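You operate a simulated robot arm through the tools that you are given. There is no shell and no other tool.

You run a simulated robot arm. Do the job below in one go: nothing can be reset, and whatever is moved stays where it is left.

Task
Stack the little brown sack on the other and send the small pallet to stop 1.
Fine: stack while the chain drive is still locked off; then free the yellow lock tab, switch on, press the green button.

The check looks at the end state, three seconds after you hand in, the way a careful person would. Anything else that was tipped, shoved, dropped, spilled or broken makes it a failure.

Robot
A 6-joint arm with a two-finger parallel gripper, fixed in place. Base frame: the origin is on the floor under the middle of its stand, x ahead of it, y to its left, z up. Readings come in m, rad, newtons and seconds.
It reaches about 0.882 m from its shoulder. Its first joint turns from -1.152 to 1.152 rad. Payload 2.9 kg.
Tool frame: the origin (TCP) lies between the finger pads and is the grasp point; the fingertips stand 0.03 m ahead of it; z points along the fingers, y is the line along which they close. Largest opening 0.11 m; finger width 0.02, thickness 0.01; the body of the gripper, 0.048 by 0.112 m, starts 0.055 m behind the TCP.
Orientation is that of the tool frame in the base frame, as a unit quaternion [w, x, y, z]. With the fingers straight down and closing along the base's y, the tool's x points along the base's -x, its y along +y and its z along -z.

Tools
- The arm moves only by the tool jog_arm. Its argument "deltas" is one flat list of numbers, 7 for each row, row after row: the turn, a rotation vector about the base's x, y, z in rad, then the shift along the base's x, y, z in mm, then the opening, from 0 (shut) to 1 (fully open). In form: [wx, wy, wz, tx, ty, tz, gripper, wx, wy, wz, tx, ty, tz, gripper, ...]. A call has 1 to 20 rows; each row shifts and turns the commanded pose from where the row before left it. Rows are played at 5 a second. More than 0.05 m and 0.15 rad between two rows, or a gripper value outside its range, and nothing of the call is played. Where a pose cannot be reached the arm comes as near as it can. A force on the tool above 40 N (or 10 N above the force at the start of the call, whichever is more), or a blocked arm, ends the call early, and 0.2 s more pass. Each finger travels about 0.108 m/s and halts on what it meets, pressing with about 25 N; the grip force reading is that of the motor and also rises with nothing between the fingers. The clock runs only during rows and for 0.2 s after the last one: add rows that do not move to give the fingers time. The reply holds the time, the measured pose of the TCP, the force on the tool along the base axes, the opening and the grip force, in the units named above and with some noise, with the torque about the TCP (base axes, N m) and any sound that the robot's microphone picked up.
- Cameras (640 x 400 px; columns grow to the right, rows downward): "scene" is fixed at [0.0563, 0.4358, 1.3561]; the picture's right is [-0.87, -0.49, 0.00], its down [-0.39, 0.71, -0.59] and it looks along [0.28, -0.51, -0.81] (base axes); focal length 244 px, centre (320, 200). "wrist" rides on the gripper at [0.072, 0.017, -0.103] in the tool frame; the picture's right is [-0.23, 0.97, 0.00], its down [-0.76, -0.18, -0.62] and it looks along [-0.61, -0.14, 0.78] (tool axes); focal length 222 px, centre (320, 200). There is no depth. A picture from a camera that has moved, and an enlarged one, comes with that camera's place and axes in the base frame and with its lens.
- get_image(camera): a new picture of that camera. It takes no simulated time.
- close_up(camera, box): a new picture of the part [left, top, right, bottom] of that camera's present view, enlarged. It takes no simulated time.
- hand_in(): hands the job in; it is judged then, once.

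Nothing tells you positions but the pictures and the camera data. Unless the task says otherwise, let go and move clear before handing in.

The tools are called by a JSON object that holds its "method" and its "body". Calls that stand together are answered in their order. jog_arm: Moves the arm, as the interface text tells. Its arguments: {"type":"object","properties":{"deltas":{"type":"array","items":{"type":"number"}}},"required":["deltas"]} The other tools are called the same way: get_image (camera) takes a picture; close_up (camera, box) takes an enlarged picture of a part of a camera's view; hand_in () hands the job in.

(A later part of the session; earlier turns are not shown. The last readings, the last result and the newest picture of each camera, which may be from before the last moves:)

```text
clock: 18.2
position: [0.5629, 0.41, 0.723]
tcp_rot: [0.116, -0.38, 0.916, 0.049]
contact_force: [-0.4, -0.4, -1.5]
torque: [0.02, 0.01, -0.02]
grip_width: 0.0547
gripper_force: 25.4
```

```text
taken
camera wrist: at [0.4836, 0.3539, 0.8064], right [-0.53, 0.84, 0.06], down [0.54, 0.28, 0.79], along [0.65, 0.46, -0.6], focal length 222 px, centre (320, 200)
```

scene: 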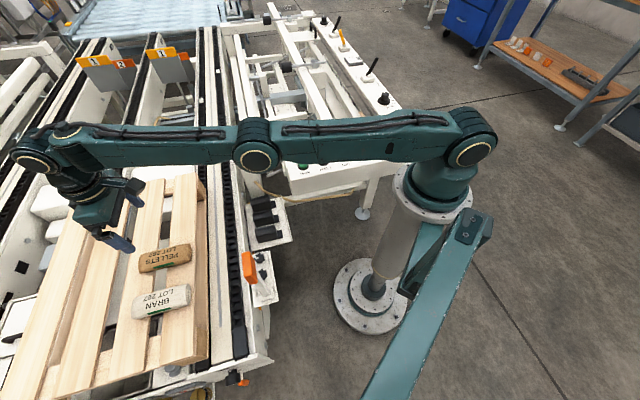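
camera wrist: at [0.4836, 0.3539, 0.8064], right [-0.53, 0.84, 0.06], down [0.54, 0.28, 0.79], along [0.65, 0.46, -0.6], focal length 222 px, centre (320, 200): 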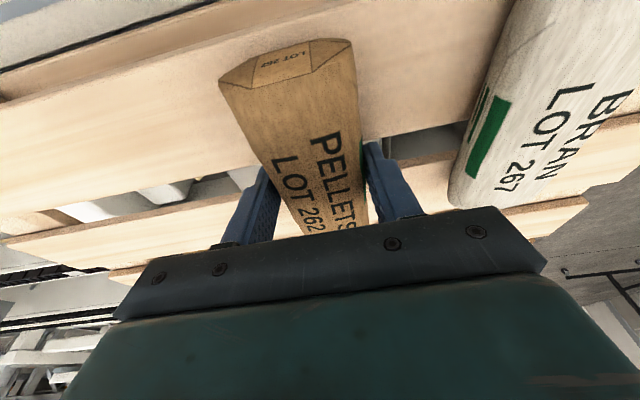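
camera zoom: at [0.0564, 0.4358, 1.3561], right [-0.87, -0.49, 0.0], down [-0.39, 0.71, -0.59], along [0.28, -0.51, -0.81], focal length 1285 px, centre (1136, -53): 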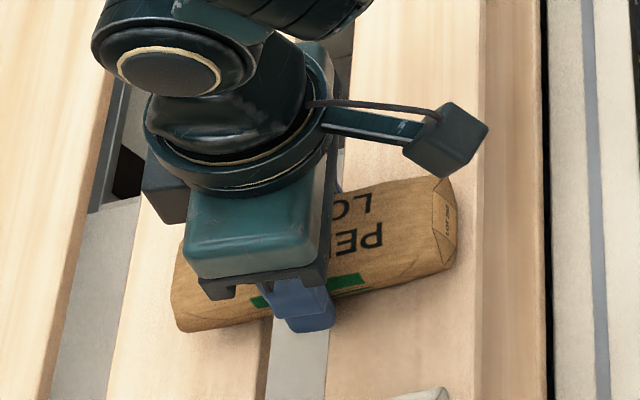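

The sack is lifting cleanly (load ≈ 1.6 N, no relative movement in the wrist view). I'll continue slowly.

{"method": "jog_arm", "body": {"deltas": [0, 0, 0, 0, 0, 1, 0, 0, 0, 0, 0, 0, 1.5, 0, 0, 0, 0, 0, 0, 2, 0, 0, 0, 0, 0, 0, 2, 0, 0, 0, 0, 0, 0, 2, 0, 0, 0, 0, 0, 0, 1.5, 0, 0, 0, 0, 0, 0, 1, 0, 0, 0, 0, 0, 0, 0, 0]}}

{"method": "close_up", "body": {"camera": "scene", "box": [120, 210, 210, 286]}}

{"method": "get_image", "body": {"camera": "wrist"}}

```text
clock: 20.0
position: [0.5639, 0.411, 0.733]
tcp_rot: [0.118, -0.38, 0.916, 0.051]
contact_force: [0.1, 0.4, -2.9]
torque: [-0.03, 0.0, -0.01]
grip_width: 0.0549
gripper_force: 24.9
```

```text
5.26 times, centred on (165, 248) of scene
camera zoom: at [0.0564, 0.4358, 1.3561], right [-0.87, -0.49, 0.0], down [-0.39, 0.71, -0.59], along [0.28, -0.51, -0.81], focal length 1285 px, centre (1136, -53)
```

zoom: 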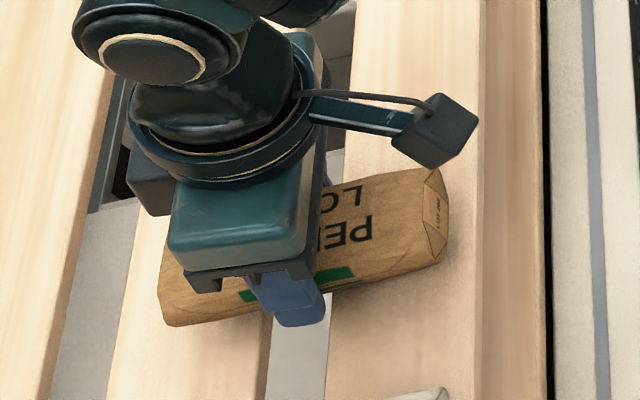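

```text
taken
camera wrist: at [0.4837, 0.3545, 0.8164], right [-0.53, 0.84, 0.06], down [0.54, 0.28, 0.79], along [0.65, 0.46, -0.6], focal length 222 px, centre (320, 200)
```

wrist: 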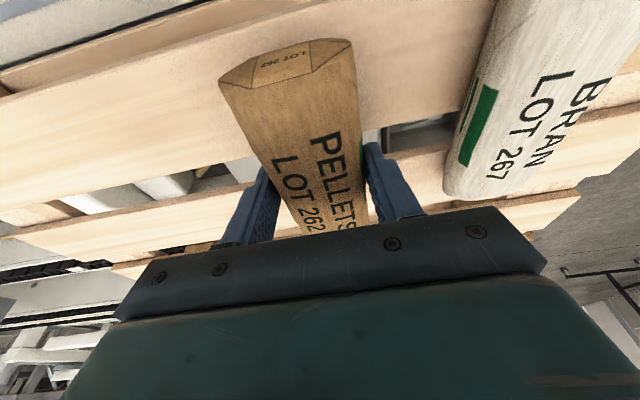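

The sack is 14 mm up and steady in the grip. I'll keep rising slowly to about z 0.785.

{"method": "jog_arm", "body": {"deltas": [0, 0, 0, 0, 0, 1, 0, 0, 0, 0, 0, 0, 2, 0, 0, 0, 0, 0, 0, 2.5, 0, 0, 0, 0, 0, 0, 3, 0, 0, 0, 0, 0, 0, 3, 0, 0, 0, 0, 0, 0, 3, 0, 0, 0, 0, 0, 0, 3, 0, 0, 0, 0, 0, 0, 3, 0, 0, 0, 0, 0, 0, 2.5, 0, 0, 0, 0, 0, 0, 2, 0, 0, 0, 0, 0, 0, 1, 0, 0, 0, 0, 0, 0, 0, 0]}}

{"method": "close_up", "body": {"camera": "scene", "box": [110, 200, 220, 320]}}

{"method": "get_image", "body": {"camera": "wrist"}}

```text
clock: 22.6
position: [0.5639, 0.4101, 0.7589]
tcp_rot: [0.118, -0.38, 0.916, 0.049]
contact_force: [0.2, 0.7, -2.2]
torque: [0.0, 0.02, -0.01]
grip_width: 0.0546
gripper_force: 25.1
```

```text
3.33 times, centred on (165, 260) of scene
camera zoom: at [0.0564, 0.4358, 1.3561], right [-0.87, -0.49, 0.0], down [-0.39, 0.71, -0.59], along [0.28, -0.51, -0.81], focal length 814 px, centre (837, 0)
```

zoom: 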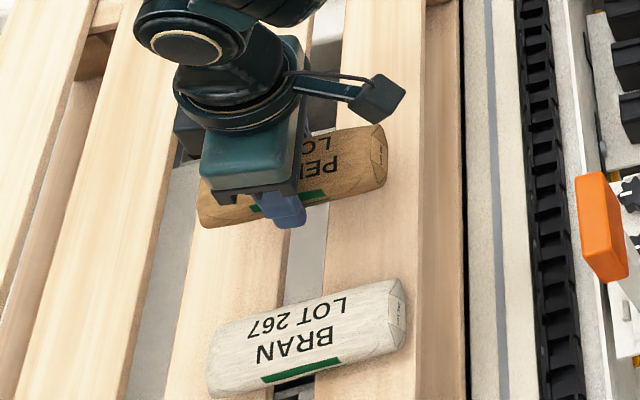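

```text
taken
camera wrist: at [0.4836, 0.3543, 0.8424], right [-0.53, 0.84, 0.06], down [0.54, 0.28, 0.79], along [0.65, 0.46, -0.6], focal length 222 px, centre (320, 200)
```

wrist: 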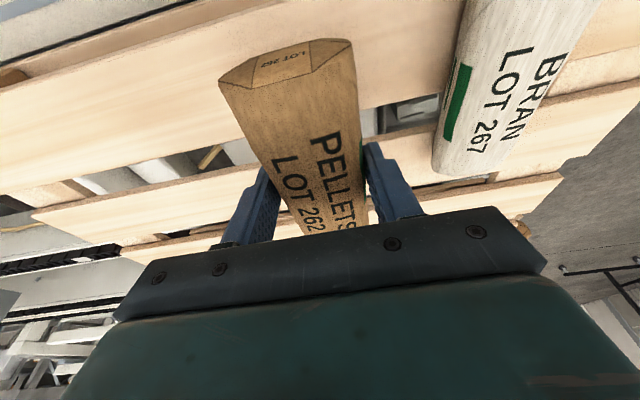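

Holding steady, load ≈ 2.2 N. I'll rise another 25 mm so the brown sack's underside clears the white sack's top by about 20 mm.

{"method": "jog_arm", "body": {"deltas": [0, 0, 0, 0, 0, 1, 0, 0, 0, 0, 0, 0, 2, 0, 0, 0, 0, 0, 0, 3, 0, 0, 0, 0, 0, 0, 3, 0, 0, 0, 0, 0, 0, 3, 0, 0, 0, 0, 0, 0, 3, 0, 0, 0, 0, 0, 0, 3, 0, 0, 0, 0, 0, 0, 3, 0, 0, 0, 0, 0, 0, 2, 0, 0, 0, 0, 0, 0, 2, 0, 0, 0, 0, 0, 0, 1, 0, 0, 0, 0, 0, 0, 0, 0]}}

{"method": "close_up", "body": {"camera": "scene", "box": [110, 200, 220, 320]}}

{"method": "get_image", "body": {"camera": "wrist"}}

```text
clock: 25.2
position: [0.5627, 0.4102, 0.7858]
tcp_rot: [0.116, -0.381, 0.916, 0.049]
contact_force: [0.1, -0.3, -2.0]
torque: [0.01, 0.0, -0.01]
grip_width: 0.0548
gripper_force: 24.9
```

```text
3.33 times, centred on (165, 260) of scene
camera zoom: at [0.0564, 0.4358, 1.3561], right [-0.87, -0.49, 0.0], down [-0.39, 0.71, -0.59], along [0.28, -0.51, -0.81], focal length 814 px, centre (837, 0)
```

zoom: 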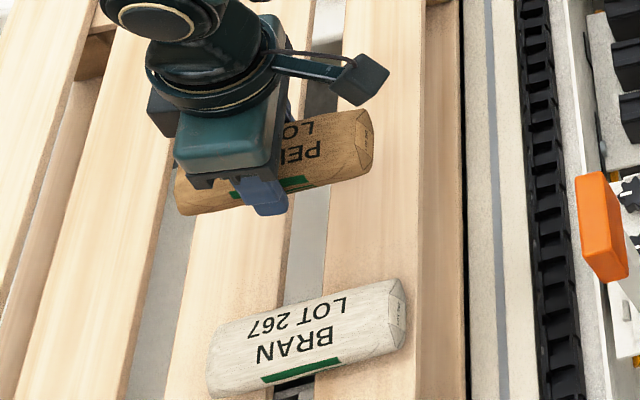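

```text
taken
camera wrist: at [0.4834, 0.3541, 0.8689], right [-0.53, 0.84, 0.06], down [0.54, 0.28, 0.79], along [0.65, 0.46, -0.6], focal length 222 px, centre (320, 200)
```

wrist: 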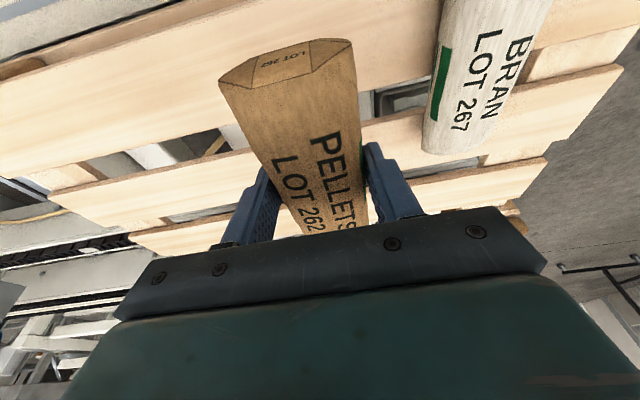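

Clear and steady. Now a slow sideways move toward the white sack, halfway first.

{"method": "jog_arm", "body": {"deltas": [0, 0, 0, -1.5, 1.5, 0, 0, 0, 0, 0, -3, 3, 0, 0, 0, 0, 0, -4, 4, 0, 0, 0, 0, 0, -4, 4, 0, 0, 0, 0, 0, -4, 4, 0, 0, 0, 0, 0, -4, 4, 0, 0, 0, 0, 0, -4, 4, 0, 0, 0, 0, 0, -4, 4, 0, 0, 0, 0, 0, -4, 4, 0, 0, 0, 0, 0, -4, 4, 0, 0, 0, 0, 0, -4, 4, 0, 0, 0, 0, 0, -4, 4, 0, 0, 0, 0, 0, -4, 4, 0, 0, 0, 0, 0, -4, 4, 0, 0, 0, 0, 0, -4, 4, 0, 0, 0, 0, 0, -4, 4, 0, 0, 0, 0, 0, -4, 4, 0, 0, 0, 0, 0, -3, 3, 0, 0, 0, 0, 0, -1.5, 1.5, 0, 0, 0, 0, 0, 0, 0, 0, 0]}}

{"method": "close_up", "body": {"camera": "scene", "box": [110, 220, 220, 340]}}

{"method": "get_image", "body": {"camera": "wrist"}}

```text
clock: 29.4
position: [0.4954, 0.4799, 0.7858]
tcp_rot: [0.116, -0.38, 0.916, 0.049]
contact_force: [0.0, -0.3, -1.7]
torque: [-0.01, -0.01, -0.02]
grip_width: 0.0547
gripper_force: 24.9
```

```text
3.33 times, centred on (165, 280) of scene
camera zoom: at [0.0564, 0.4358, 1.3561], right [-0.87, -0.49, 0.0], down [-0.39, 0.71, -0.59], along [0.28, -0.51, -0.81], focal length 814 px, centre (837, -67)
```

zoom: 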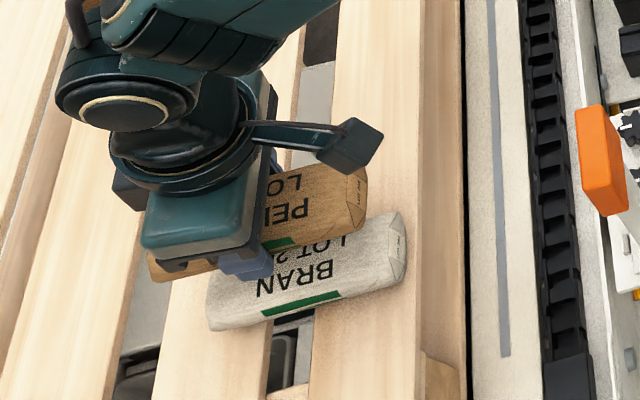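

```text
taken
camera wrist: at [0.4148, 0.4233, 0.8687], right [-0.53, 0.84, 0.06], down [0.54, 0.28, 0.79], along [0.65, 0.46, -0.6], focal length 222 px, centre (320, 200)
```

wrist: 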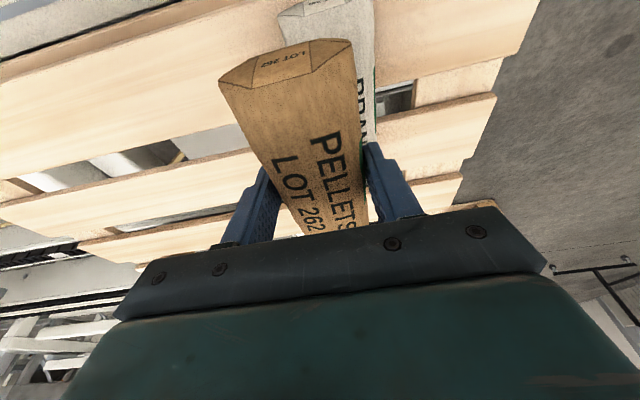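

Now the remaining ~17 mm to line up over the white sack, then compare the two sacks' ends.

{"method": "jog_arm", "body": {"deltas": [0, 0, 0, -2, 2, 0, 0, 0, 0, 0, -3, 3, 0, 0, 0, 0, 0, -3.5, 3.5, 0, 0, 0, 0, 0, -3.5, 3.5, 0, 0, 0, 0, 0, -3, 3, 0, 0, 0, 0, 0, -2, 1.5, 0, 0, 0, 0, 0, 0, 0, 0, 0, 0, 0, 0, 0, 0, 0, 0]}}

{"method": "close_up", "body": {"camera": "scene", "box": [110, 240, 220, 320]}}

{"method": "close_up", "body": {"camera": "wrist", "box": [180, 0, 420, 150]}}

{"method": "get_image", "body": {"camera": "wrist"}}

```text
clock: 31.2
position: [0.479, 0.4956, 0.786]
tcp_rot: [0.116, -0.38, 0.916, 0.049]
contact_force: [-0.5, 0.2, -2.4]
torque: [0.02, 0.0, 0.0]
grip_width: 0.0547
gripper_force: 25.1
```

```text
5.00 times, centred on (165, 280) of scene
camera zoom: at [0.0564, 0.4358, 1.3561], right [-0.87, -0.49, 0.0], down [-0.39, 0.71, -0.59], along [0.28, -0.51, -0.81], focal length 1221 px, centre (1095, -200)
```

zoom: 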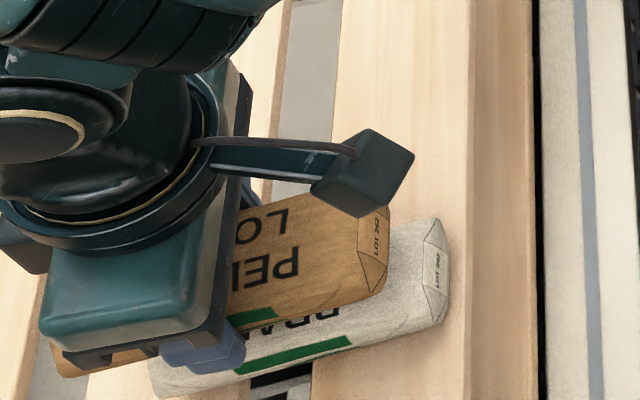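

```text
2.67 times, centred on (300, 75) of wrist
camera zoom: at [0.3981, 0.4395, 0.8684], right [-0.53, 0.84, 0.06], down [0.54, 0.28, 0.79], along [0.65, 0.46, -0.6], focal length 592 px, centre (373, 533)
```

zoom: 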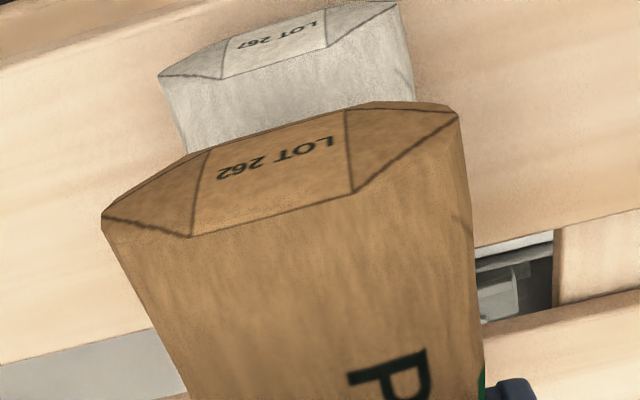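

```text
taken
camera wrist: at [0.3981, 0.4395, 0.8684], right [-0.53, 0.84, 0.06], down [0.54, 0.28, 0.79], along [0.65, 0.46, -0.6], focal length 222 px, centre (320, 200)
```

wrist: 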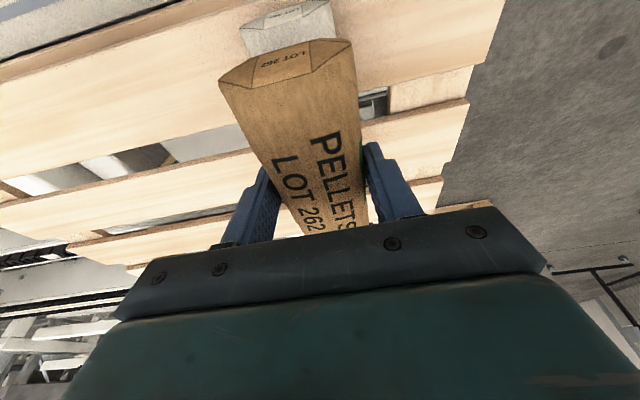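

The sacks' ends line up within about 3 mm and both are at 45°. I'll nudge +2/−2 mm and lower most of the way slowly.

{"method": "jog_arm", "body": {"deltas": [0, 0, 0, 1, -1, -1, 0, 0, 0, 0, 1, -1, -2, 0, 0, 0, 0, 0, 0, -3, 0, 0, 0, 0, 0, 0, -3, 0, 0, 0, 0, 0, 0, -3, 0, 0, 0, 0, 0, 0, -2, 0, 0, 0, 0, 0, 0, -2, 0, 0, 0, 0, 0, 0, -1, 0, 0, 0, 0, 0, 0, 0, 0]}}

{"method": "close_up", "body": {"camera": "scene", "box": [110, 240, 220, 320]}}

{"method": "close_up", "body": {"camera": "wrist", "box": [180, 0, 420, 150]}}

```text
clock: 33.2
position: [0.4788, 0.4921, 0.7676]
tcp_rot: [0.116, -0.381, 0.916, 0.049]
contact_force: [1.0, 0.3, -2.6]
torque: [-0.01, 0.02, 0.01]
grip_width: 0.0547
gripper_force: 24.9
```

```text
5.00 times, centred on (165, 280) of scene
camera zoom: at [0.0564, 0.4358, 1.3561], right [-0.87, -0.49, 0.0], down [-0.39, 0.71, -0.59], along [0.28, -0.51, -0.81], focal length 1221 px, centre (1095, -200)
```

zoom: 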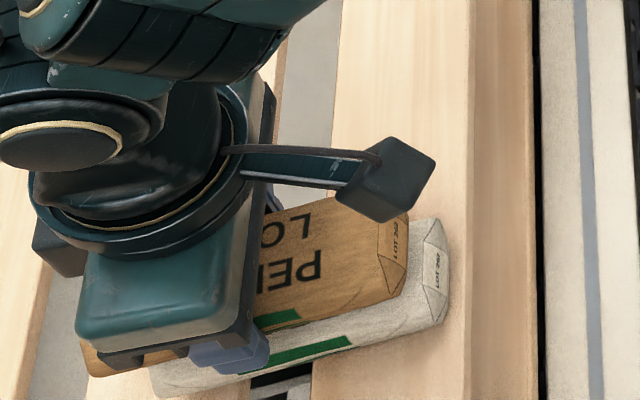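

```text
2.67 times, centred on (300, 75) of wrist
camera zoom: at [0.3997, 0.4367, 0.8512], right [-0.53, 0.84, 0.06], down [0.54, 0.28, 0.79], along [0.65, 0.46, -0.6], focal length 592 px, centre (373, 533)
```

zoom: 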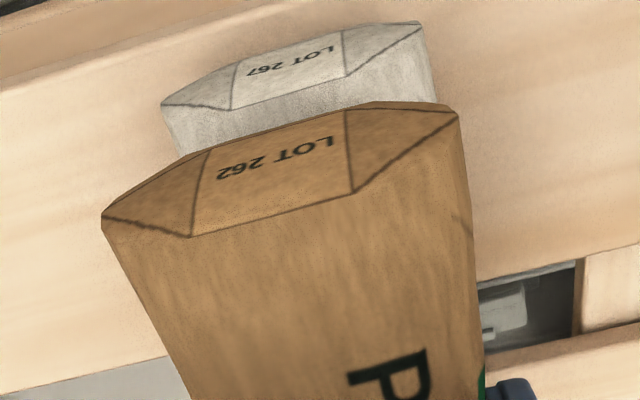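

Alignment is within about 1 mm, and the load is still hanging free. I'll lower in 1 mm steps until the load transfers.

{"method": "jog_arm", "body": {"deltas": [0, 0, 0, 0, 0, -1, 0, 0, 0, 0, 0, 0, -1, 0, 0, 0, 0, 0, 0, -1, 0, 0, 0, 0, 0, 0, 0, 0]}}

{"method": "jog_arm", "body": {"deltas": [0, 0, 0, 0, 0, -1, 0, 0, 0, 0, 0, 0, 0, 0]}}

{"method": "jog_arm", "body": {"deltas": [0, 0, 0, 0, 0, -1, 0, 0, 0, 0, 0, 0, 0, 0]}}

{"method": "close_up", "body": {"camera": "scene", "box": [110, 240, 220, 320]}}

```text
clock: 34.2
position: [0.48, 0.4934, 0.7656]
tcp_rot: [0.117, -0.38, 0.916, 0.049]
contact_force: [0.4, 0.6, -2.5]
torque: [-0.03, 0.02, -0.02]
grip_width: 0.0549
gripper_force: 24.9
```

```text
clock: 34.8
position: [0.4801, 0.4943, 0.7648]
tcp_rot: [0.116, -0.38, 0.916, 0.049]
contact_force: [0.1, 0.9, -1.6]
torque: [-0.02, 0.03, 0.02]
grip_width: 0.0551
gripper_force: 24.9
```

```text
clock: 35.4
position: [0.4792, 0.4942, 0.7636]
tcp_rot: [0.116, -0.38, 0.916, 0.049]
contact_force: [0.5, -0.4, -1.9]
torque: [-0.01, -0.04, -0.02]
grip_width: 0.0551
gripper_force: 25.1
```

```text
5.00 times, centred on (165, 280) of scene
camera zoom: at [0.0564, 0.4358, 1.3561], right [-0.87, -0.49, 0.0], down [-0.39, 0.71, -0.59], along [0.28, -0.51, -0.81], focal length 1221 px, centre (1095, -200)
```

zoom: 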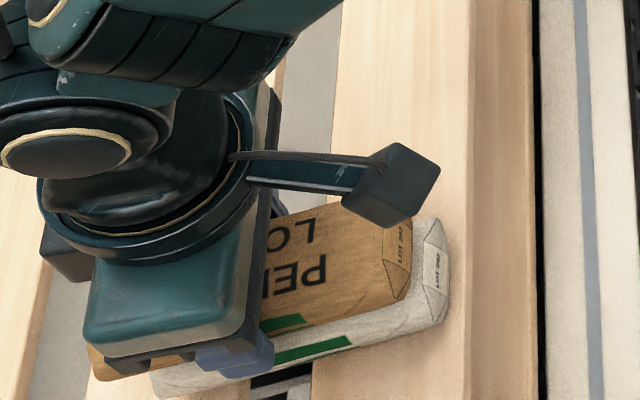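

Still carrying the full load (about 2 N). Continuing in 1 mm steps.

{"method": "jog_arm", "body": {"deltas": [0, 0, 0, 0, 0, -1, 0, 0, 0, 0, 0, 0, 0, 0]}}

{"method": "jog_arm", "body": {"deltas": [0, 0, 0, 0, 0, -1, 0, 0, 0, 0, 0, 0, 0, 0]}}

{"method": "close_up", "body": {"camera": "scene", "box": [110, 240, 220, 320]}}

{"method": "close_up", "body": {"camera": "wrist", "box": [180, 0, 420, 150]}}

```text
clock: 36.0
position: [0.48, 0.495, 0.7629]
tcp_rot: [0.116, -0.381, 0.916, 0.049]
contact_force: [-0.8, 0.0, -2.3]
torque: [-0.01, 0.0, -0.01]
grip_width: 0.0549
gripper_force: 24.9
```

```text
clock: 36.6
position: [0.4801, 0.4953, 0.7618]
tcp_rot: [0.115, -0.381, 0.916, 0.049]
contact_force: [-0.1, 0.1, -1.7]
torque: [0.02, -0.02, 0.01]
grip_width: 0.0547
gripper_force: 25.1
```

```text
5.00 times, centred on (165, 280) of scene
camera zoom: at [0.0564, 0.4358, 1.3561], right [-0.87, -0.49, 0.0], down [-0.39, 0.71, -0.59], along [0.28, -0.51, -0.81], focal length 1221 px, centre (1095, -200)
```

zoom: 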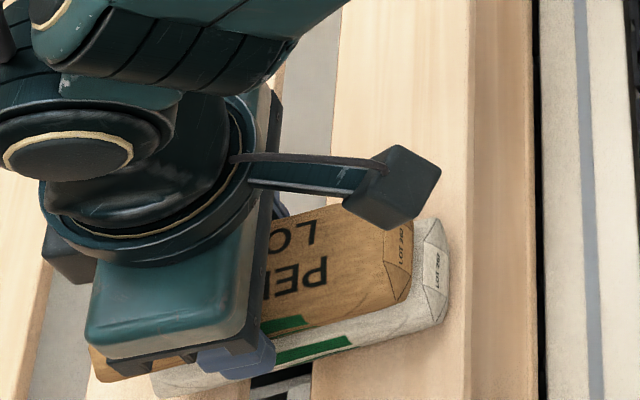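

```text
2.67 times, centred on (300, 75) of wrist
camera zoom: at [0.3994, 0.4377, 0.8447], right [-0.53, 0.84, 0.06], down [0.54, 0.28, 0.79], along [0.65, 0.46, -0.6], focal length 592 px, centre (373, 533)
```

zoom: 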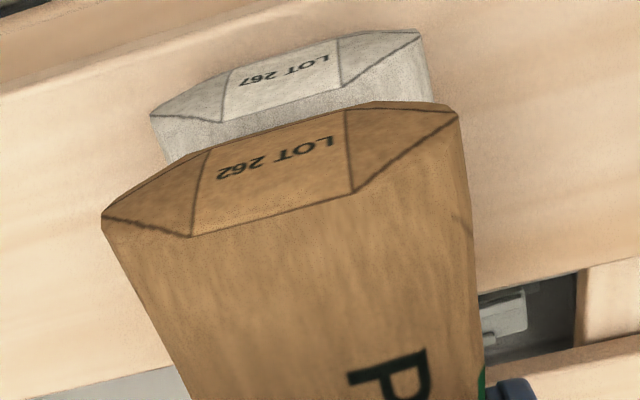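

Still hanging with a few mm of gap, and aligned to within 1 mm. Continuing down in 1 mm steps.

{"method": "jog_arm", "body": {"deltas": [0, 0, 0, 0, 0, -1, 0, 0, 0, 0, 0, 0, 0, 0]}}

{"method": "jog_arm", "body": {"deltas": [0, 0, 0, 0, 0, -1, 0, 0, 0, 0, 0, 0, 0, 0]}}

{"method": "close_up", "body": {"camera": "wrist", "box": [180, 0, 420, 150]}}

```text
clock: 37.2
position: [0.4796, 0.4954, 0.7619]
tcp_rot: [0.117, -0.379, 0.917, 0.048]
contact_force: [-0.5, 1.0, -1.9]
torque: [0.03, 0.0, -0.01]
grip_width: 0.0549
gripper_force: 25.1
```

```text
clock: 37.8
position: [0.4794, 0.4947, 0.7607]
tcp_rot: [0.117, -0.381, 0.916, 0.05]
contact_force: [0.4, 0.0, -2.3]
torque: [0.01, 0.0, 0.0]
grip_width: 0.055
gripper_force: 25.1
```

```text
2.67 times, centred on (300, 75) of wrist
camera zoom: at [0.4002, 0.4377, 0.8429], right [-0.53, 0.84, 0.06], down [0.54, 0.28, 0.79], along [0.65, 0.46, -0.6], focal length 592 px, centre (373, 533)
```

zoom: 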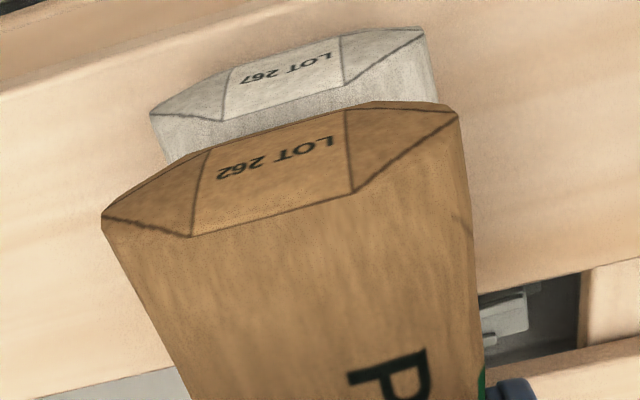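

No load transfer yet. Continuing in 1 mm steps.

{"method": "jog_arm", "body": {"deltas": [0, 0, 0, 0, 0, -1, 0, 0, 0, 0, 0, 0, 0, 0]}}

{"method": "jog_arm", "body": {"deltas": [0, 0, 0, 0, 0, -1, 0, 0, 0, 0, 0, 0, 0, 0]}}

{"method": "close_up", "body": {"camera": "wrist", "box": [180, 0, 420, 150]}}

{"method": "close_up", "body": {"camera": "scene", "box": [110, 240, 220, 320]}}

```text
clock: 38.4
position: [0.4793, 0.4934, 0.7597]
tcp_rot: [0.116, -0.38, 0.916, 0.05]
contact_force: [0.3, -0.2, -2.9]
torque: [0.01, 0.03, -0.01]
grip_width: 0.0547
gripper_force: 24.6
```

```text
clock: 39.0
position: [0.4799, 0.4942, 0.7587]
tcp_rot: [0.117, -0.381, 0.916, 0.049]
contact_force: [-0.1, -0.4, -1.2]
torque: [0.01, -0.02, 0.0]
grip_width: 0.0548
gripper_force: 24.6
```

```text
2.67 times, centred on (300, 75) of wrist
camera zoom: at [0.3997, 0.4374, 0.8411], right [-0.53, 0.84, 0.06], down [0.54, 0.28, 0.79], along [0.65, 0.46, -0.6], focal length 592 px, centre (373, 533)
```

zoom: 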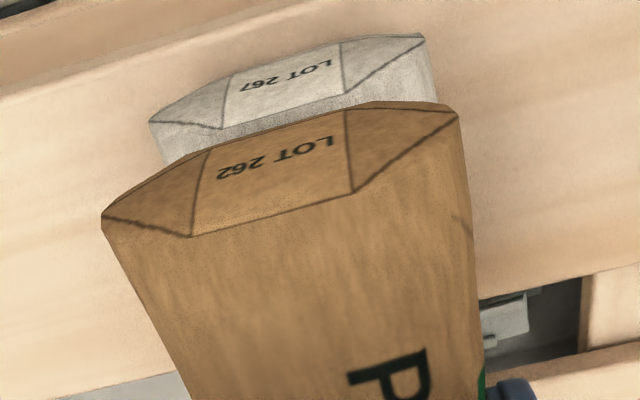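

```text
5.00 times, centred on (165, 280) of scene
camera zoom: at [0.0564, 0.4358, 1.3561], right [-0.87, -0.49, 0.0], down [-0.39, 0.71, -0.59], along [0.28, -0.51, -0.81], focal length 1221 px, centre (1095, -200)
```

zoom: 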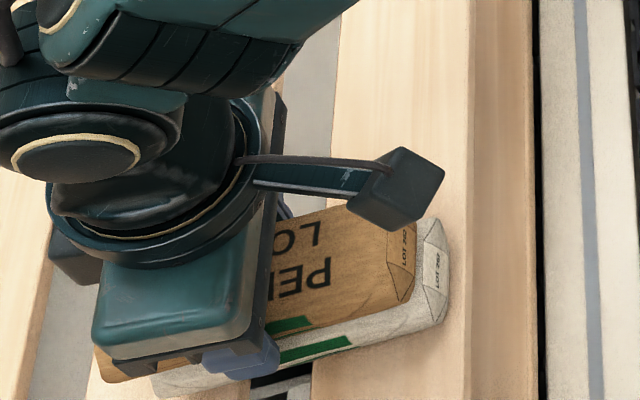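

{"method": "jog_arm", "body": {"deltas": [0, 0, 0, 0, 0, -1, 0, 0, 0, 0, 0, 0, 0, 0, 0, 0, 0, 0, 0, 0, 0]}}

{"method": "jog_arm", "body": {"deltas": [0, 0, 0, 0, 0, -1, 0, 0, 0, 0, 0, 0, 0, 0, 0, 0, 0, 0, 0, 0, 0]}}

{"method": "close_up", "body": {"camera": "wrist", "box": [180, 0, 420, 150]}}

```text
clock: 39.8
position: [0.4793, 0.4954, 0.7586]
tcp_rot: [0.117, -0.381, 0.916, 0.05]
contact_force: [-1.5, -1.9, 7.2]
torque: [-0.03, 0.08, 0.01]
grip_width: 0.0547
gripper_force: 24.9
```

```text
clock: 40.6
position: [0.4803, 0.4935, 0.7585]
tcp_rot: [0.118, -0.381, 0.916, 0.05]
contact_force: [-3.5, -3.5, 18.7]
torque: [-0.28, 0.15, -0.03]
grip_width: 0.0547
gripper_force: 24.8
```

```text
2.67 times, centred on (300, 75) of wrist
camera zoom: at [0.4002, 0.4378, 0.8404], right [-0.53, 0.84, 0.06], down [0.54, 0.28, 0.8], along [0.65, 0.46, -0.6], focal length 592 px, centre (373, 533)
```

zoom: 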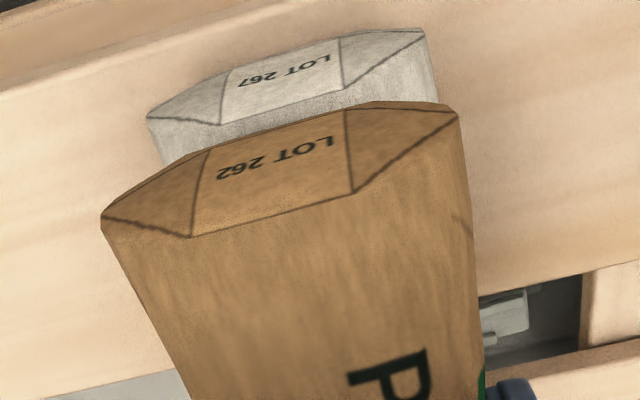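

Contact made: the load has transferred onto the white sack. I'll relieve the press by 1.5 mm and then open the fingers gradually.

{"method": "jog_arm", "body": {"deltas": [0, 0, 0, 0, 0, 0.8, 0, 0, 0, 0, 0, 0, 0.7, 0, 0, 0, 0, 0, 0, 0, 0, 0, 0, 0, 0, 0, 0, 0]}}

{"method": "jog_arm", "body": {"deltas": [0, 0, 0, 0, 0, 0, 0.5, 0, 0, 0, 0, 0, 0, 0.53, 0, 0, 0, 0, 0, 0, 0.56, 0, 0, 0, 0, 0, 0, 0.6, 0, 0, 0, 0, 0, 0, 0.66, 0, 0, 0, 0, 0, 0, 0.74, 0, 0, 0, 0, 0, 0, 0.82, 0, 0, 0, 0, 0, 0, 0.82]}}

{"method": "get_image", "body": {"camera": "wrist"}}

{"method": "close_up", "body": {"camera": "scene", "box": [110, 240, 220, 320]}}

```text
clock: 41.6
position: [0.4811, 0.4942, 0.7581]
tcp_rot: [0.117, -0.38, 0.916, 0.049]
contact_force: [-0.5, -1.8, 16.0]
torque: [0.04, 0.02, -0.03]
grip_width: 0.0547
gripper_force: 24.7
```

```text
clock: 43.4
position: [0.48, 0.4953, 0.7578]
tcp_rot: [0.116, -0.381, 0.916, 0.05]
contact_force: [0.3, -0.7, -0.7]
torque: [-0.03, 0.04, 0.01]
grip_width: 0.0901
gripper_force: 0.1
```

```text
taken
camera wrist: at [0.4, 0.4376, 0.8401], right [-0.53, 0.84, 0.06], down [0.54, 0.28, 0.79], along [0.65, 0.46, -0.6], focal length 222 px, centre (320, 200)
```

wrist: 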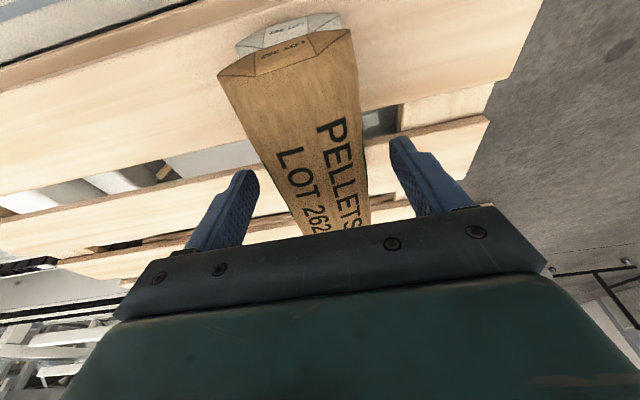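

```text
5.00 times, centred on (165, 280) of scene
camera zoom: at [0.0563, 0.4358, 1.3561], right [-0.87, -0.49, 0.0], down [-0.39, 0.71, -0.59], along [0.28, -0.51, -0.81], focal length 1221 px, centre (1095, -200)
```

zoom: 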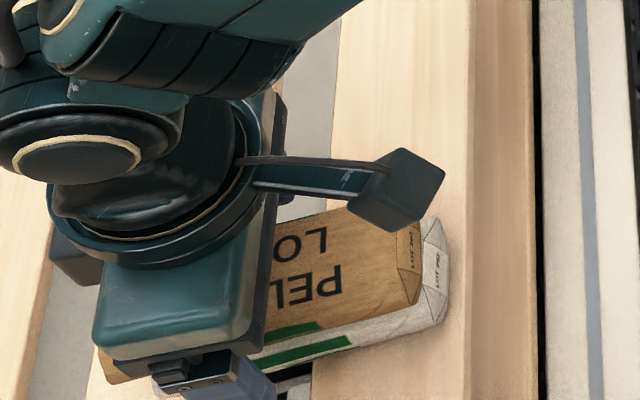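

The brown sack is resting on the white one and the fingers are free. I'll open fully and rise straight up, then inspect the stack.

{"method": "jog_arm", "body": {"deltas": [0, 0, 0, 0, 0, 0, 0.9, 0, 0, 0, 0, 0, 0, 1, 0, 0, 0, 0, 0, 0, 1, 0, 0, 0, 0, 0, 4, 1, 0, 0, 0, 0, 0, 8, 1, 0, 0, 0, 0, 0, 10, 1, 0, 0, 0, 0, 0, 10, 1, 0, 0, 0, 0, 0, 15, 1, 0, 0, 0, 0, 0, 15, 1, 0, 0, 0, 0, 0, 20, 1, 0, 0, 0, 0, 0, 20, 1, 0, 0, 0, 0, 0, 0, 1]}}

{"method": "get_image", "body": {"camera": "wrist"}}

{"method": "close_up", "body": {"camera": "scene", "box": [110, 230, 220, 310]}}

```text
clock: 46.0
position: [0.4788, 0.4954, 0.8604]
tcp_rot: [0.116, -0.381, 0.916, 0.049]
contact_force: [-0.7, -0.3, -0.4]
torque: [0.0, 0.0, 0.01]
grip_width: 0.1099
gripper_force: 0.0
```

```text
taken
camera wrist: at [0.4002, 0.4385, 0.9427], right [-0.53, 0.84, 0.06], down [0.54, 0.28, 0.79], along [0.65, 0.46, -0.61], focal length 222 px, centre (320, 200)
```

wrist: 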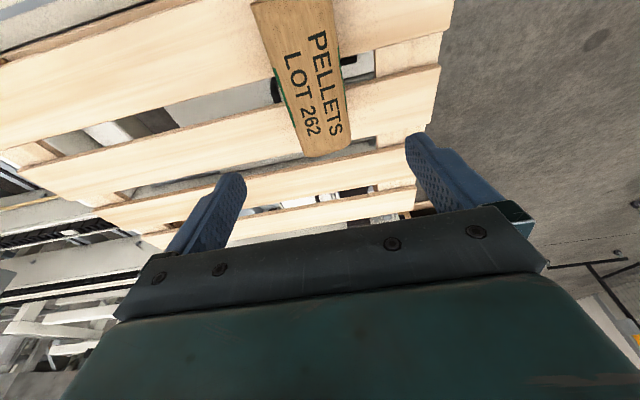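

```text
5.00 times, centred on (165, 270) of scene
camera zoom: at [0.0563, 0.4358, 1.3561], right [-0.87, -0.49, 0.0], down [-0.39, 0.71, -0.59], along [0.28, -0.51, -0.81], focal length 1221 px, centre (1095, -150)
```

zoom: 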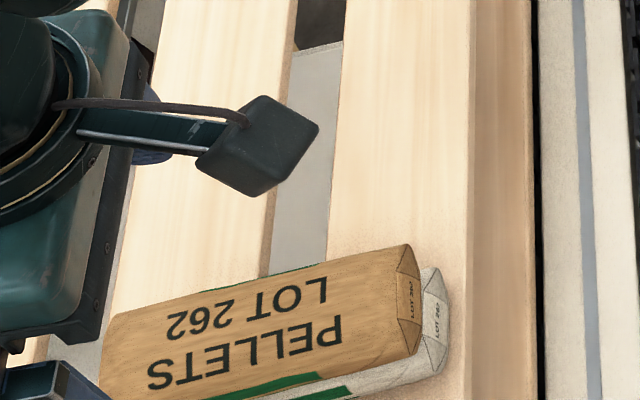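

The stack looks square and settled. Now I'll swing back over the control panel, taking out the lean on the way, and look at it from closer.

{"method": "jog_arm", "body": {"deltas": [0, 0, 0, -5, -15, 15, 1, -0.01, 0.01, 0, -10, -30, 15, 1, -0.0155, 0.0155, 0, -10.6, -39, 9, 1, -0.0155, 0.0155, 0, -10.6, -39, 9, 1, -0.0155, 0.0155, 0, -10.6, -39, 9, 1, -0.0155, 0.0155, 0, -10.6, -39, 9, 1, -0.0155, 0.0155, 0, -10.6, -39, 9, 1, -0.0155, 0.0155, 0, -10.6, -39, 9, 1, -0.0155, 0.0155, 0, -10.6, -39, 9, 1, -0.0155, 0.0155, 0, -10.6, -39, 9, 1, -0.0155, 0.0155, 0, -10.6, -39, 9, 1, -0.0155, 0.0155, 0, -10.6, -39, 9, 1, -0.0155, 0.0155, 0, -10.6, -39, 0, 1, 0, 0, 0, -10.6, -39, 0, 1, 0, 0, 0, -5, -20, 0, 1, 0, 0, 0, 0, 0, 0, 1]}}

{"method": "get_image", "body": {"camera": "wrist"}}

{"method": "get_image", "body": {"camera": "scene"}}

{"method": "close_up", "body": {"camera": "scene", "box": [110, 230, 220, 310]}}

```text
clock: 49.4
position: [0.3321, -0.0391, 0.9797]
tcp_rot: [-0.002, -0.383, 0.924, 0.001]
contact_force: [-0.4, 0.4, 0.0]
torque: [-0.01, 0.03, 0.02]
grip_width: 0.1098
gripper_force: 0.1
```

```text
taken
camera wrist: at [0.269, -0.0789, 1.0849], right [-0.53, 0.85, 0.0], down [0.67, 0.41, 0.62], along [0.53, 0.33, -0.78], focal length 222 px, centre (320, 200)
```

wrist: 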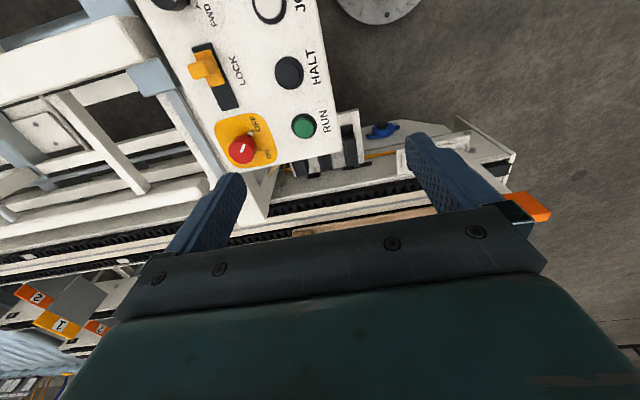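

```text
taken
```

scene: 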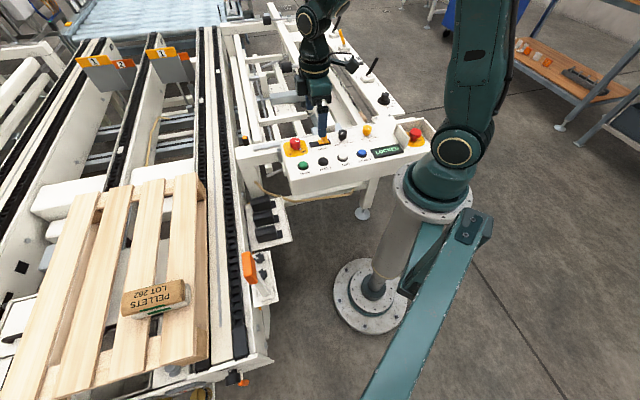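

```text
5.00 times, centred on (165, 270) of scene
camera zoom: at [0.0563, 0.4357, 1.3561], right [-0.87, -0.49, 0.0], down [-0.39, 0.71, -0.59], along [0.28, -0.51, -0.81], focal length 1221 px, centre (1095, -150)
```

zoom: 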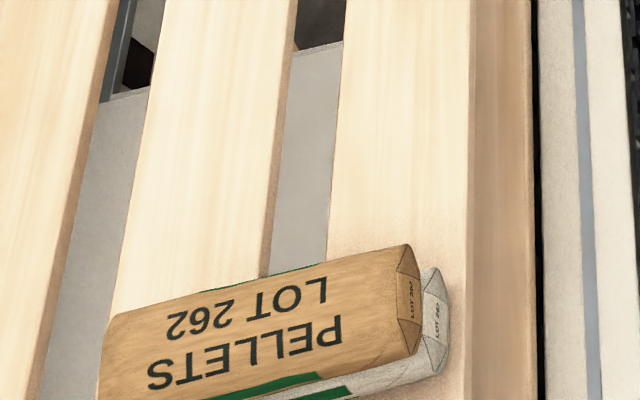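

The stack is well placed. Now detailed views of the panel from this side.

{"method": "close_up", "body": {"camera": "wrist", "box": [140, 0, 350, 180]}}

{"method": "close_up", "body": {"camera": "wrist", "box": [180, 40, 250, 115]}}

{"method": "close_up", "body": {"camera": "scene", "box": [280, 120, 390, 190]}}

{"method": "close_up", "body": {"camera": "wrist", "box": [380, 90, 600, 230]}}

```text
2.22 times, centred on (245, 90) of wrist
camera zoom: at [0.269, -0.0789, 1.0849], right [-0.53, 0.85, 0.0], down [0.67, 0.41, 0.62], along [0.53, 0.33, -0.78], focal length 494 px, centre (487, 444)
```

zoom: 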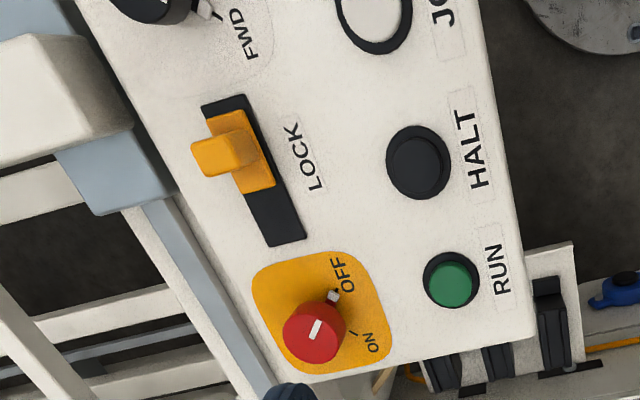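

```text
5.33 times, centred on (215, 78) of wrist
camera zoom: at [0.269, -0.0789, 1.0849], right [-0.53, 0.85, 0.0], down [0.67, 0.41, 0.62], along [0.53, 0.33, -0.78], focal length 1185 px, centre (880, 853)
```

zoom: 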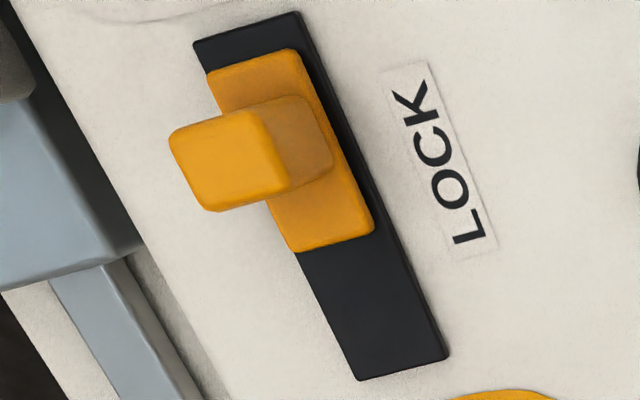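

```text
5.71 times, centred on (335, 155) of scene
camera zoom: at [0.0563, 0.4357, 1.3561], right [-0.87, -0.49, 0.0], down [-0.39, 0.71, -0.59], along [0.28, -0.51, -0.81], focal length 1395 px, centre (234, 457)
```

zoom: 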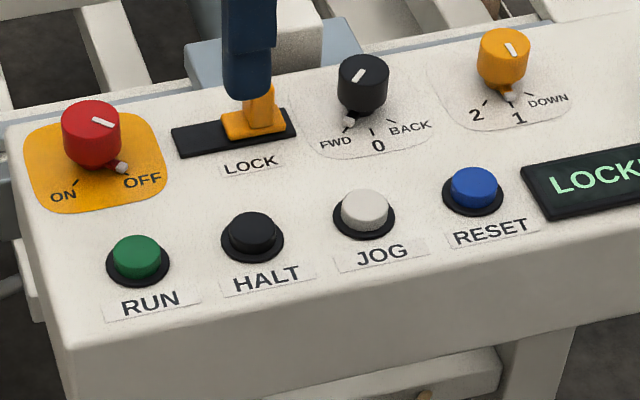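

```text
2.86 times, centred on (490, 160) of wrist
camera zoom: at [0.269, -0.0789, 1.0849], right [-0.53, 0.85, 0.0], down [0.67, 0.41, 0.62], along [0.53, 0.33, -0.78], focal length 635 px, centre (-166, 314)
```

zoom: 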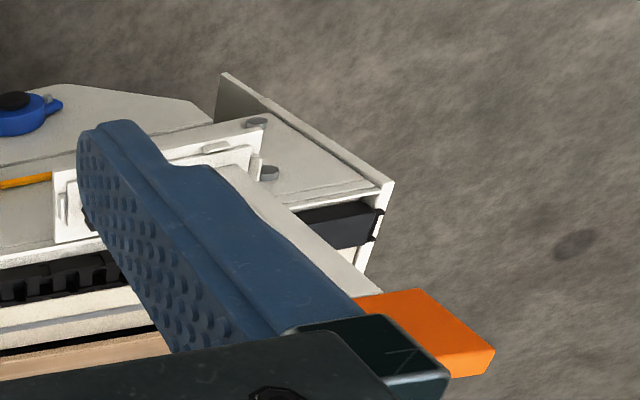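

Panel measured: RUN top ≈ (0.380, −0.035, 0.770), red switch knob top ≈ (0.453, −0.100, 0.789), lock handle top ≈ (0.380, −0.177, 0.793); the lock slot runs along the 45° diagonal, with free travel toward the red switch. Next I'll hover over the lock handle with the fingers partly open.

{"method": "jog_arm", "body": {"deltas": [0, 0, 0, 4, -12, -5, 0.8, 0, 0, 0, 8, -23, -15, 0.6, 0, 0, 0, 8, -23, -20, 0.5, 0, 0, 0, 8, -23, -20, 0.45, 0, 0, 0, 8, -23, -20, 0.45, 0, 0, 0, 8, -23, -20, 0.45, 0, 0, 0, 4, -11, -10, 0.45, 0, 0, 0, 0, 0, 0, 0.45, 0, 0, 0, 0, 0, 0, 0.45]}}

{"method": "get_image", "body": {"camera": "wrist"}}

{"method": "close_up", "body": {"camera": "scene", "box": [270, 100, 390, 175]}}

```text
clock: 51.4
position: [0.38, -0.1775, 0.8693]
tcp_rot: [-0.002, -0.384, 0.923, 0.001]
contact_force: [-0.1, -0.2, 0.5]
torque: [-0.02, -0.01, -0.01]
grip_width: 0.0494
gripper_force: 0.1
```

```text
taken
camera wrist: at [0.3173, -0.2173, 0.9742], right [-0.53, 0.85, 0.0], down [0.67, 0.41, 0.62], along [0.53, 0.33, -0.78], focal length 222 px, centre (320, 200)
```

wrist: 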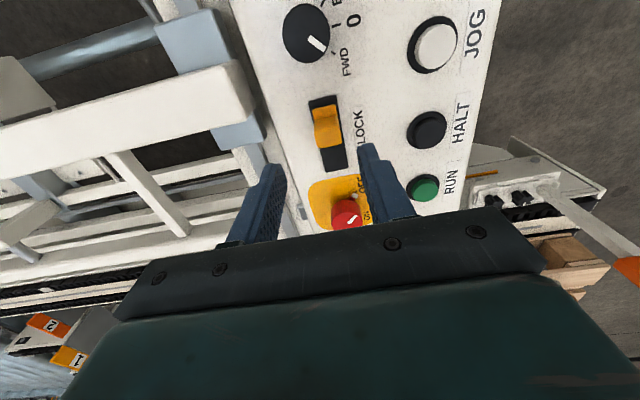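

```text
5.33 times, centred on (330, 138) of scene
camera zoom: at [0.0563, 0.4358, 1.3561], right [-0.87, -0.49, 0.0], down [-0.39, 0.71, -0.59], along [0.28, -0.51, -0.81], focal length 1302 px, centre (267, 533)
```

zoom: 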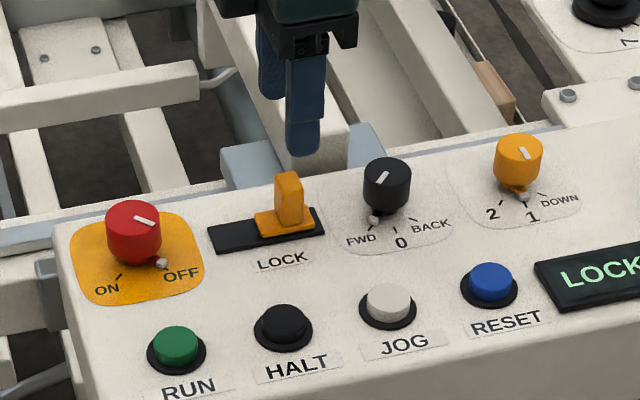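

{"method": "close_up", "body": {"camera": "wrist", "box": [250, 70, 410, 170]}}

{"method": "close_up", "body": {"camera": "wrist", "box": [290, 150, 400, 240]}}

```text
4.00 times, centred on (330, 120) of wrist
camera zoom: at [0.3173, -0.2173, 0.9742], right [-0.53, 0.85, 0.0], down [0.67, 0.41, 0.62], along [0.53, 0.33, -0.78], focal length 888 px, centre (280, 520)
```

zoom: 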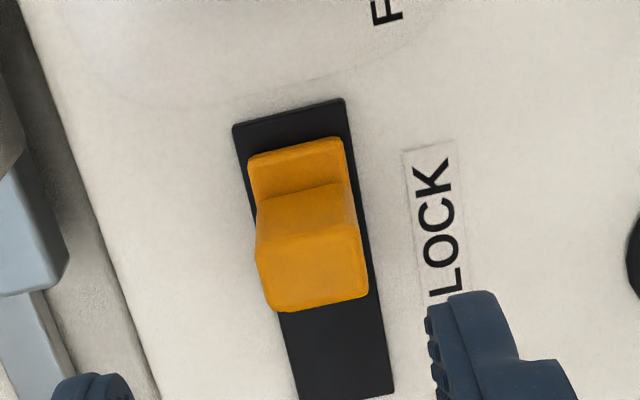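

```text
4.44 times, centred on (345, 195) of wrist
camera zoom: at [0.3173, -0.2173, 0.9742], right [-0.53, 0.85, 0.0], down [0.67, 0.41, 0.62], along [0.53, 0.33, -0.78], focal length 987 px, centre (209, 222)
```

zoom: 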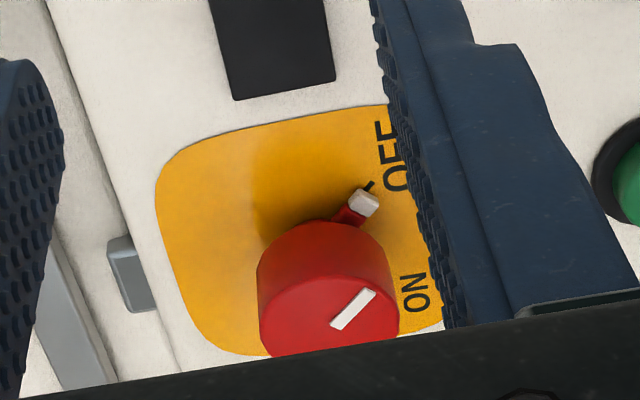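

Handle centre refined to ≈ (0.377, −0.172, top 0.798). I'll correct the position and lower so the pads straddle the handle with the tips about 9 mm above the panel.

{"method": "jog_arm", "body": {"deltas": [0, 0, 0, -1.4, 2.9, -8, 0.45, 0, 0, 0, -1.4, 2.8, -12, 0.45, 0, 0, 0, 0, 0, -14, 0.45, 0, 0, 0, 0, 0, -10, 0.45, 0, 0, 0, 0, 0, 0, 0.45]}}

{"method": "get_image", "body": {"camera": "wrist"}}

{"method": "close_up", "body": {"camera": "scene", "box": [270, 100, 390, 175]}}

```text
clock: 52.6
position: [0.3755, -0.1709, 0.8273]
tcp_rot: [-0.001, -0.384, 0.923, 0.001]
contact_force: [-0.3, -0.3, 0.5]
torque: [0.02, 0.0, 0.01]
grip_width: 0.0495
gripper_force: 0.0
```

```text
taken
camera wrist: at [0.3136, -0.2103, 0.9302], right [-0.53, 0.85, 0.0], down [0.67, 0.41, 0.62], along [0.53, 0.33, -0.78], focal length 222 px, centre (320, 200)
```

wrist: 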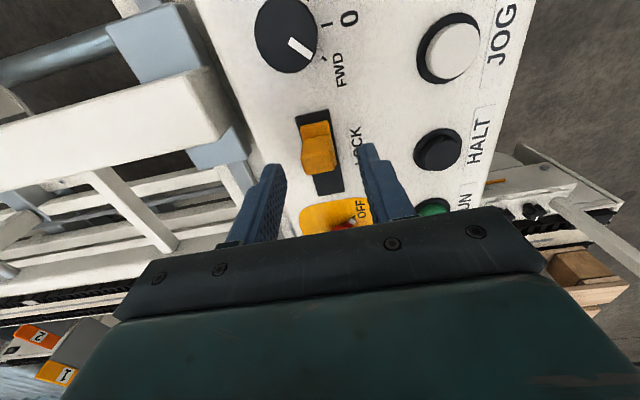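

```text
5.33 times, centred on (330, 138) of scene
camera zoom: at [0.0563, 0.4358, 1.3561], right [-0.87, -0.49, 0.0], down [-0.39, 0.71, -0.59], along [0.28, -0.51, -0.81], focal length 1302 px, centre (267, 533)
```

zoom: 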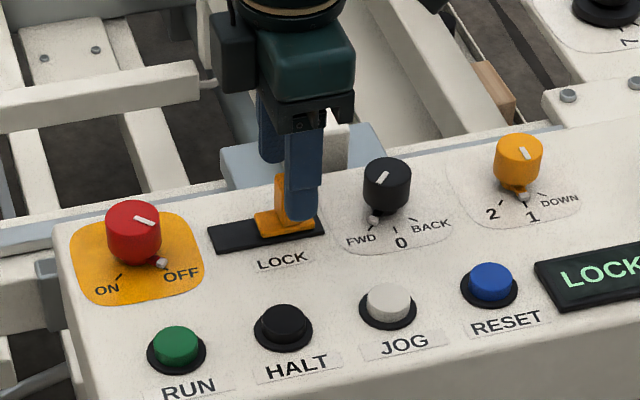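

{"method": "jog_arm", "body": {"deltas": [0, 0, 0, 0, 0, -8, 0.45, 0, 0, 0, 0, 0, -8, 0.45, 0, 0, 0, 0, 0, -5, 0.45, 0, 0, 0, 0, 0, 0, 0.45]}}

{"method": "close_up", "body": {"camera": "wrist", "box": [220, 90, 440, 228]}}

{"method": "close_up", "body": {"camera": "scene", "box": [290, 110, 370, 160]}}

```text
clock: 53.6
position: [0.3774, -0.1713, 0.804]
tcp_rot: [-0.001, -0.383, 0.924, 0.001]
contact_force: [-1.2, 0.0, 0.0]
torque: [0.04, 0.0, 0.01]
grip_width: 0.0497
gripper_force: 0.0
```

```text
2.90 times, centred on (330, 159) of wrist
camera zoom: at [0.3142, -0.2107, 0.9083], right [-0.53, 0.85, 0.0], down [0.67, 0.41, 0.62], along [0.53, 0.33, -0.78], focal length 644 px, centre (291, 319)
```

zoom: 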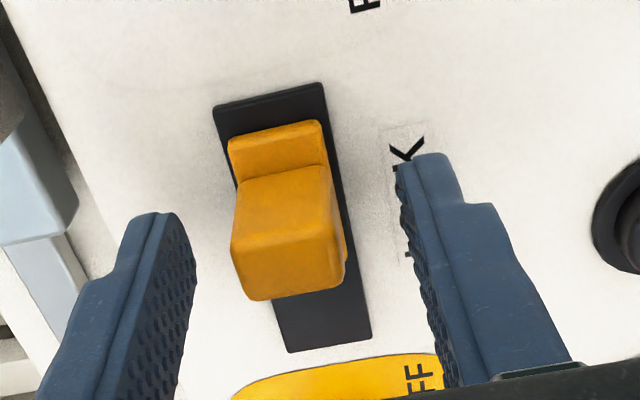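

```text
8.00 times, centred on (330, 135) of scene
camera zoom: at [0.0563, 0.4358, 1.3561], right [-0.87, -0.49, 0.0], down [-0.39, 0.71, -0.59], along [0.28, -0.51, -0.81], focal length 1953 px, centre (240, 720)
```

zoom: 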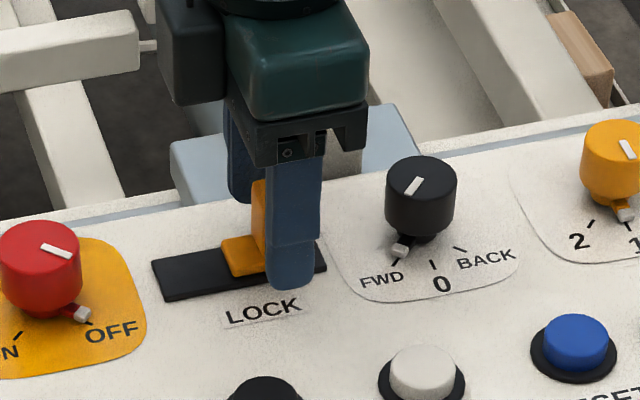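

The handle sits centred between the pads with no contact. Closing on it.

{"method": "jog_arm", "body": {"deltas": [0, 0, 0, 0, 0, 0, 0.35, 0, 0, 0, 0, 0, 0, 0.25, 0, 0, 0, 0, 0, 0, 0.15, 0, 0, 0, 0, 0, 0, 0, 0, 0, 0, 0, 0, 0, 0]}}

{"method": "close_up", "body": {"camera": "wrist", "box": [220, 90, 440, 228]}}

```text
clock: 54.8
position: [0.3779, -0.1714, 0.8036]
tcp_rot: [-0.001, -0.383, 0.924, 0.001]
contact_force: [0.8, -1.3, -3.0]
torque: [-0.11, -0.09, 0.0]
grip_width: 0.0211
gripper_force: 45.0
```

```text
2.90 times, centred on (330, 159) of wrist
camera zoom: at [0.3143, -0.2108, 0.9085], right [-0.53, 0.85, 0.0], down [0.67, 0.41, 0.62], along [0.53, 0.33, -0.78], focal length 644 px, centre (291, 319)
```

zoom: 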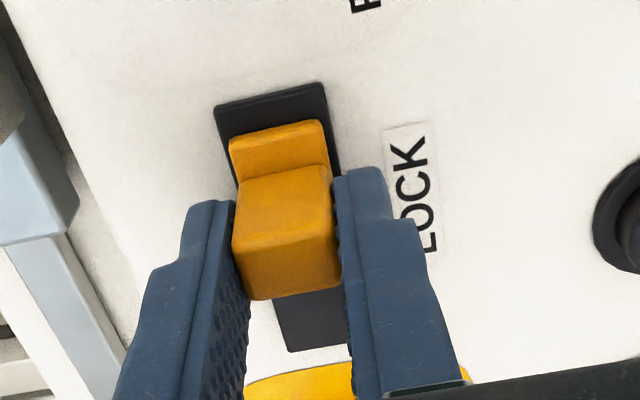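

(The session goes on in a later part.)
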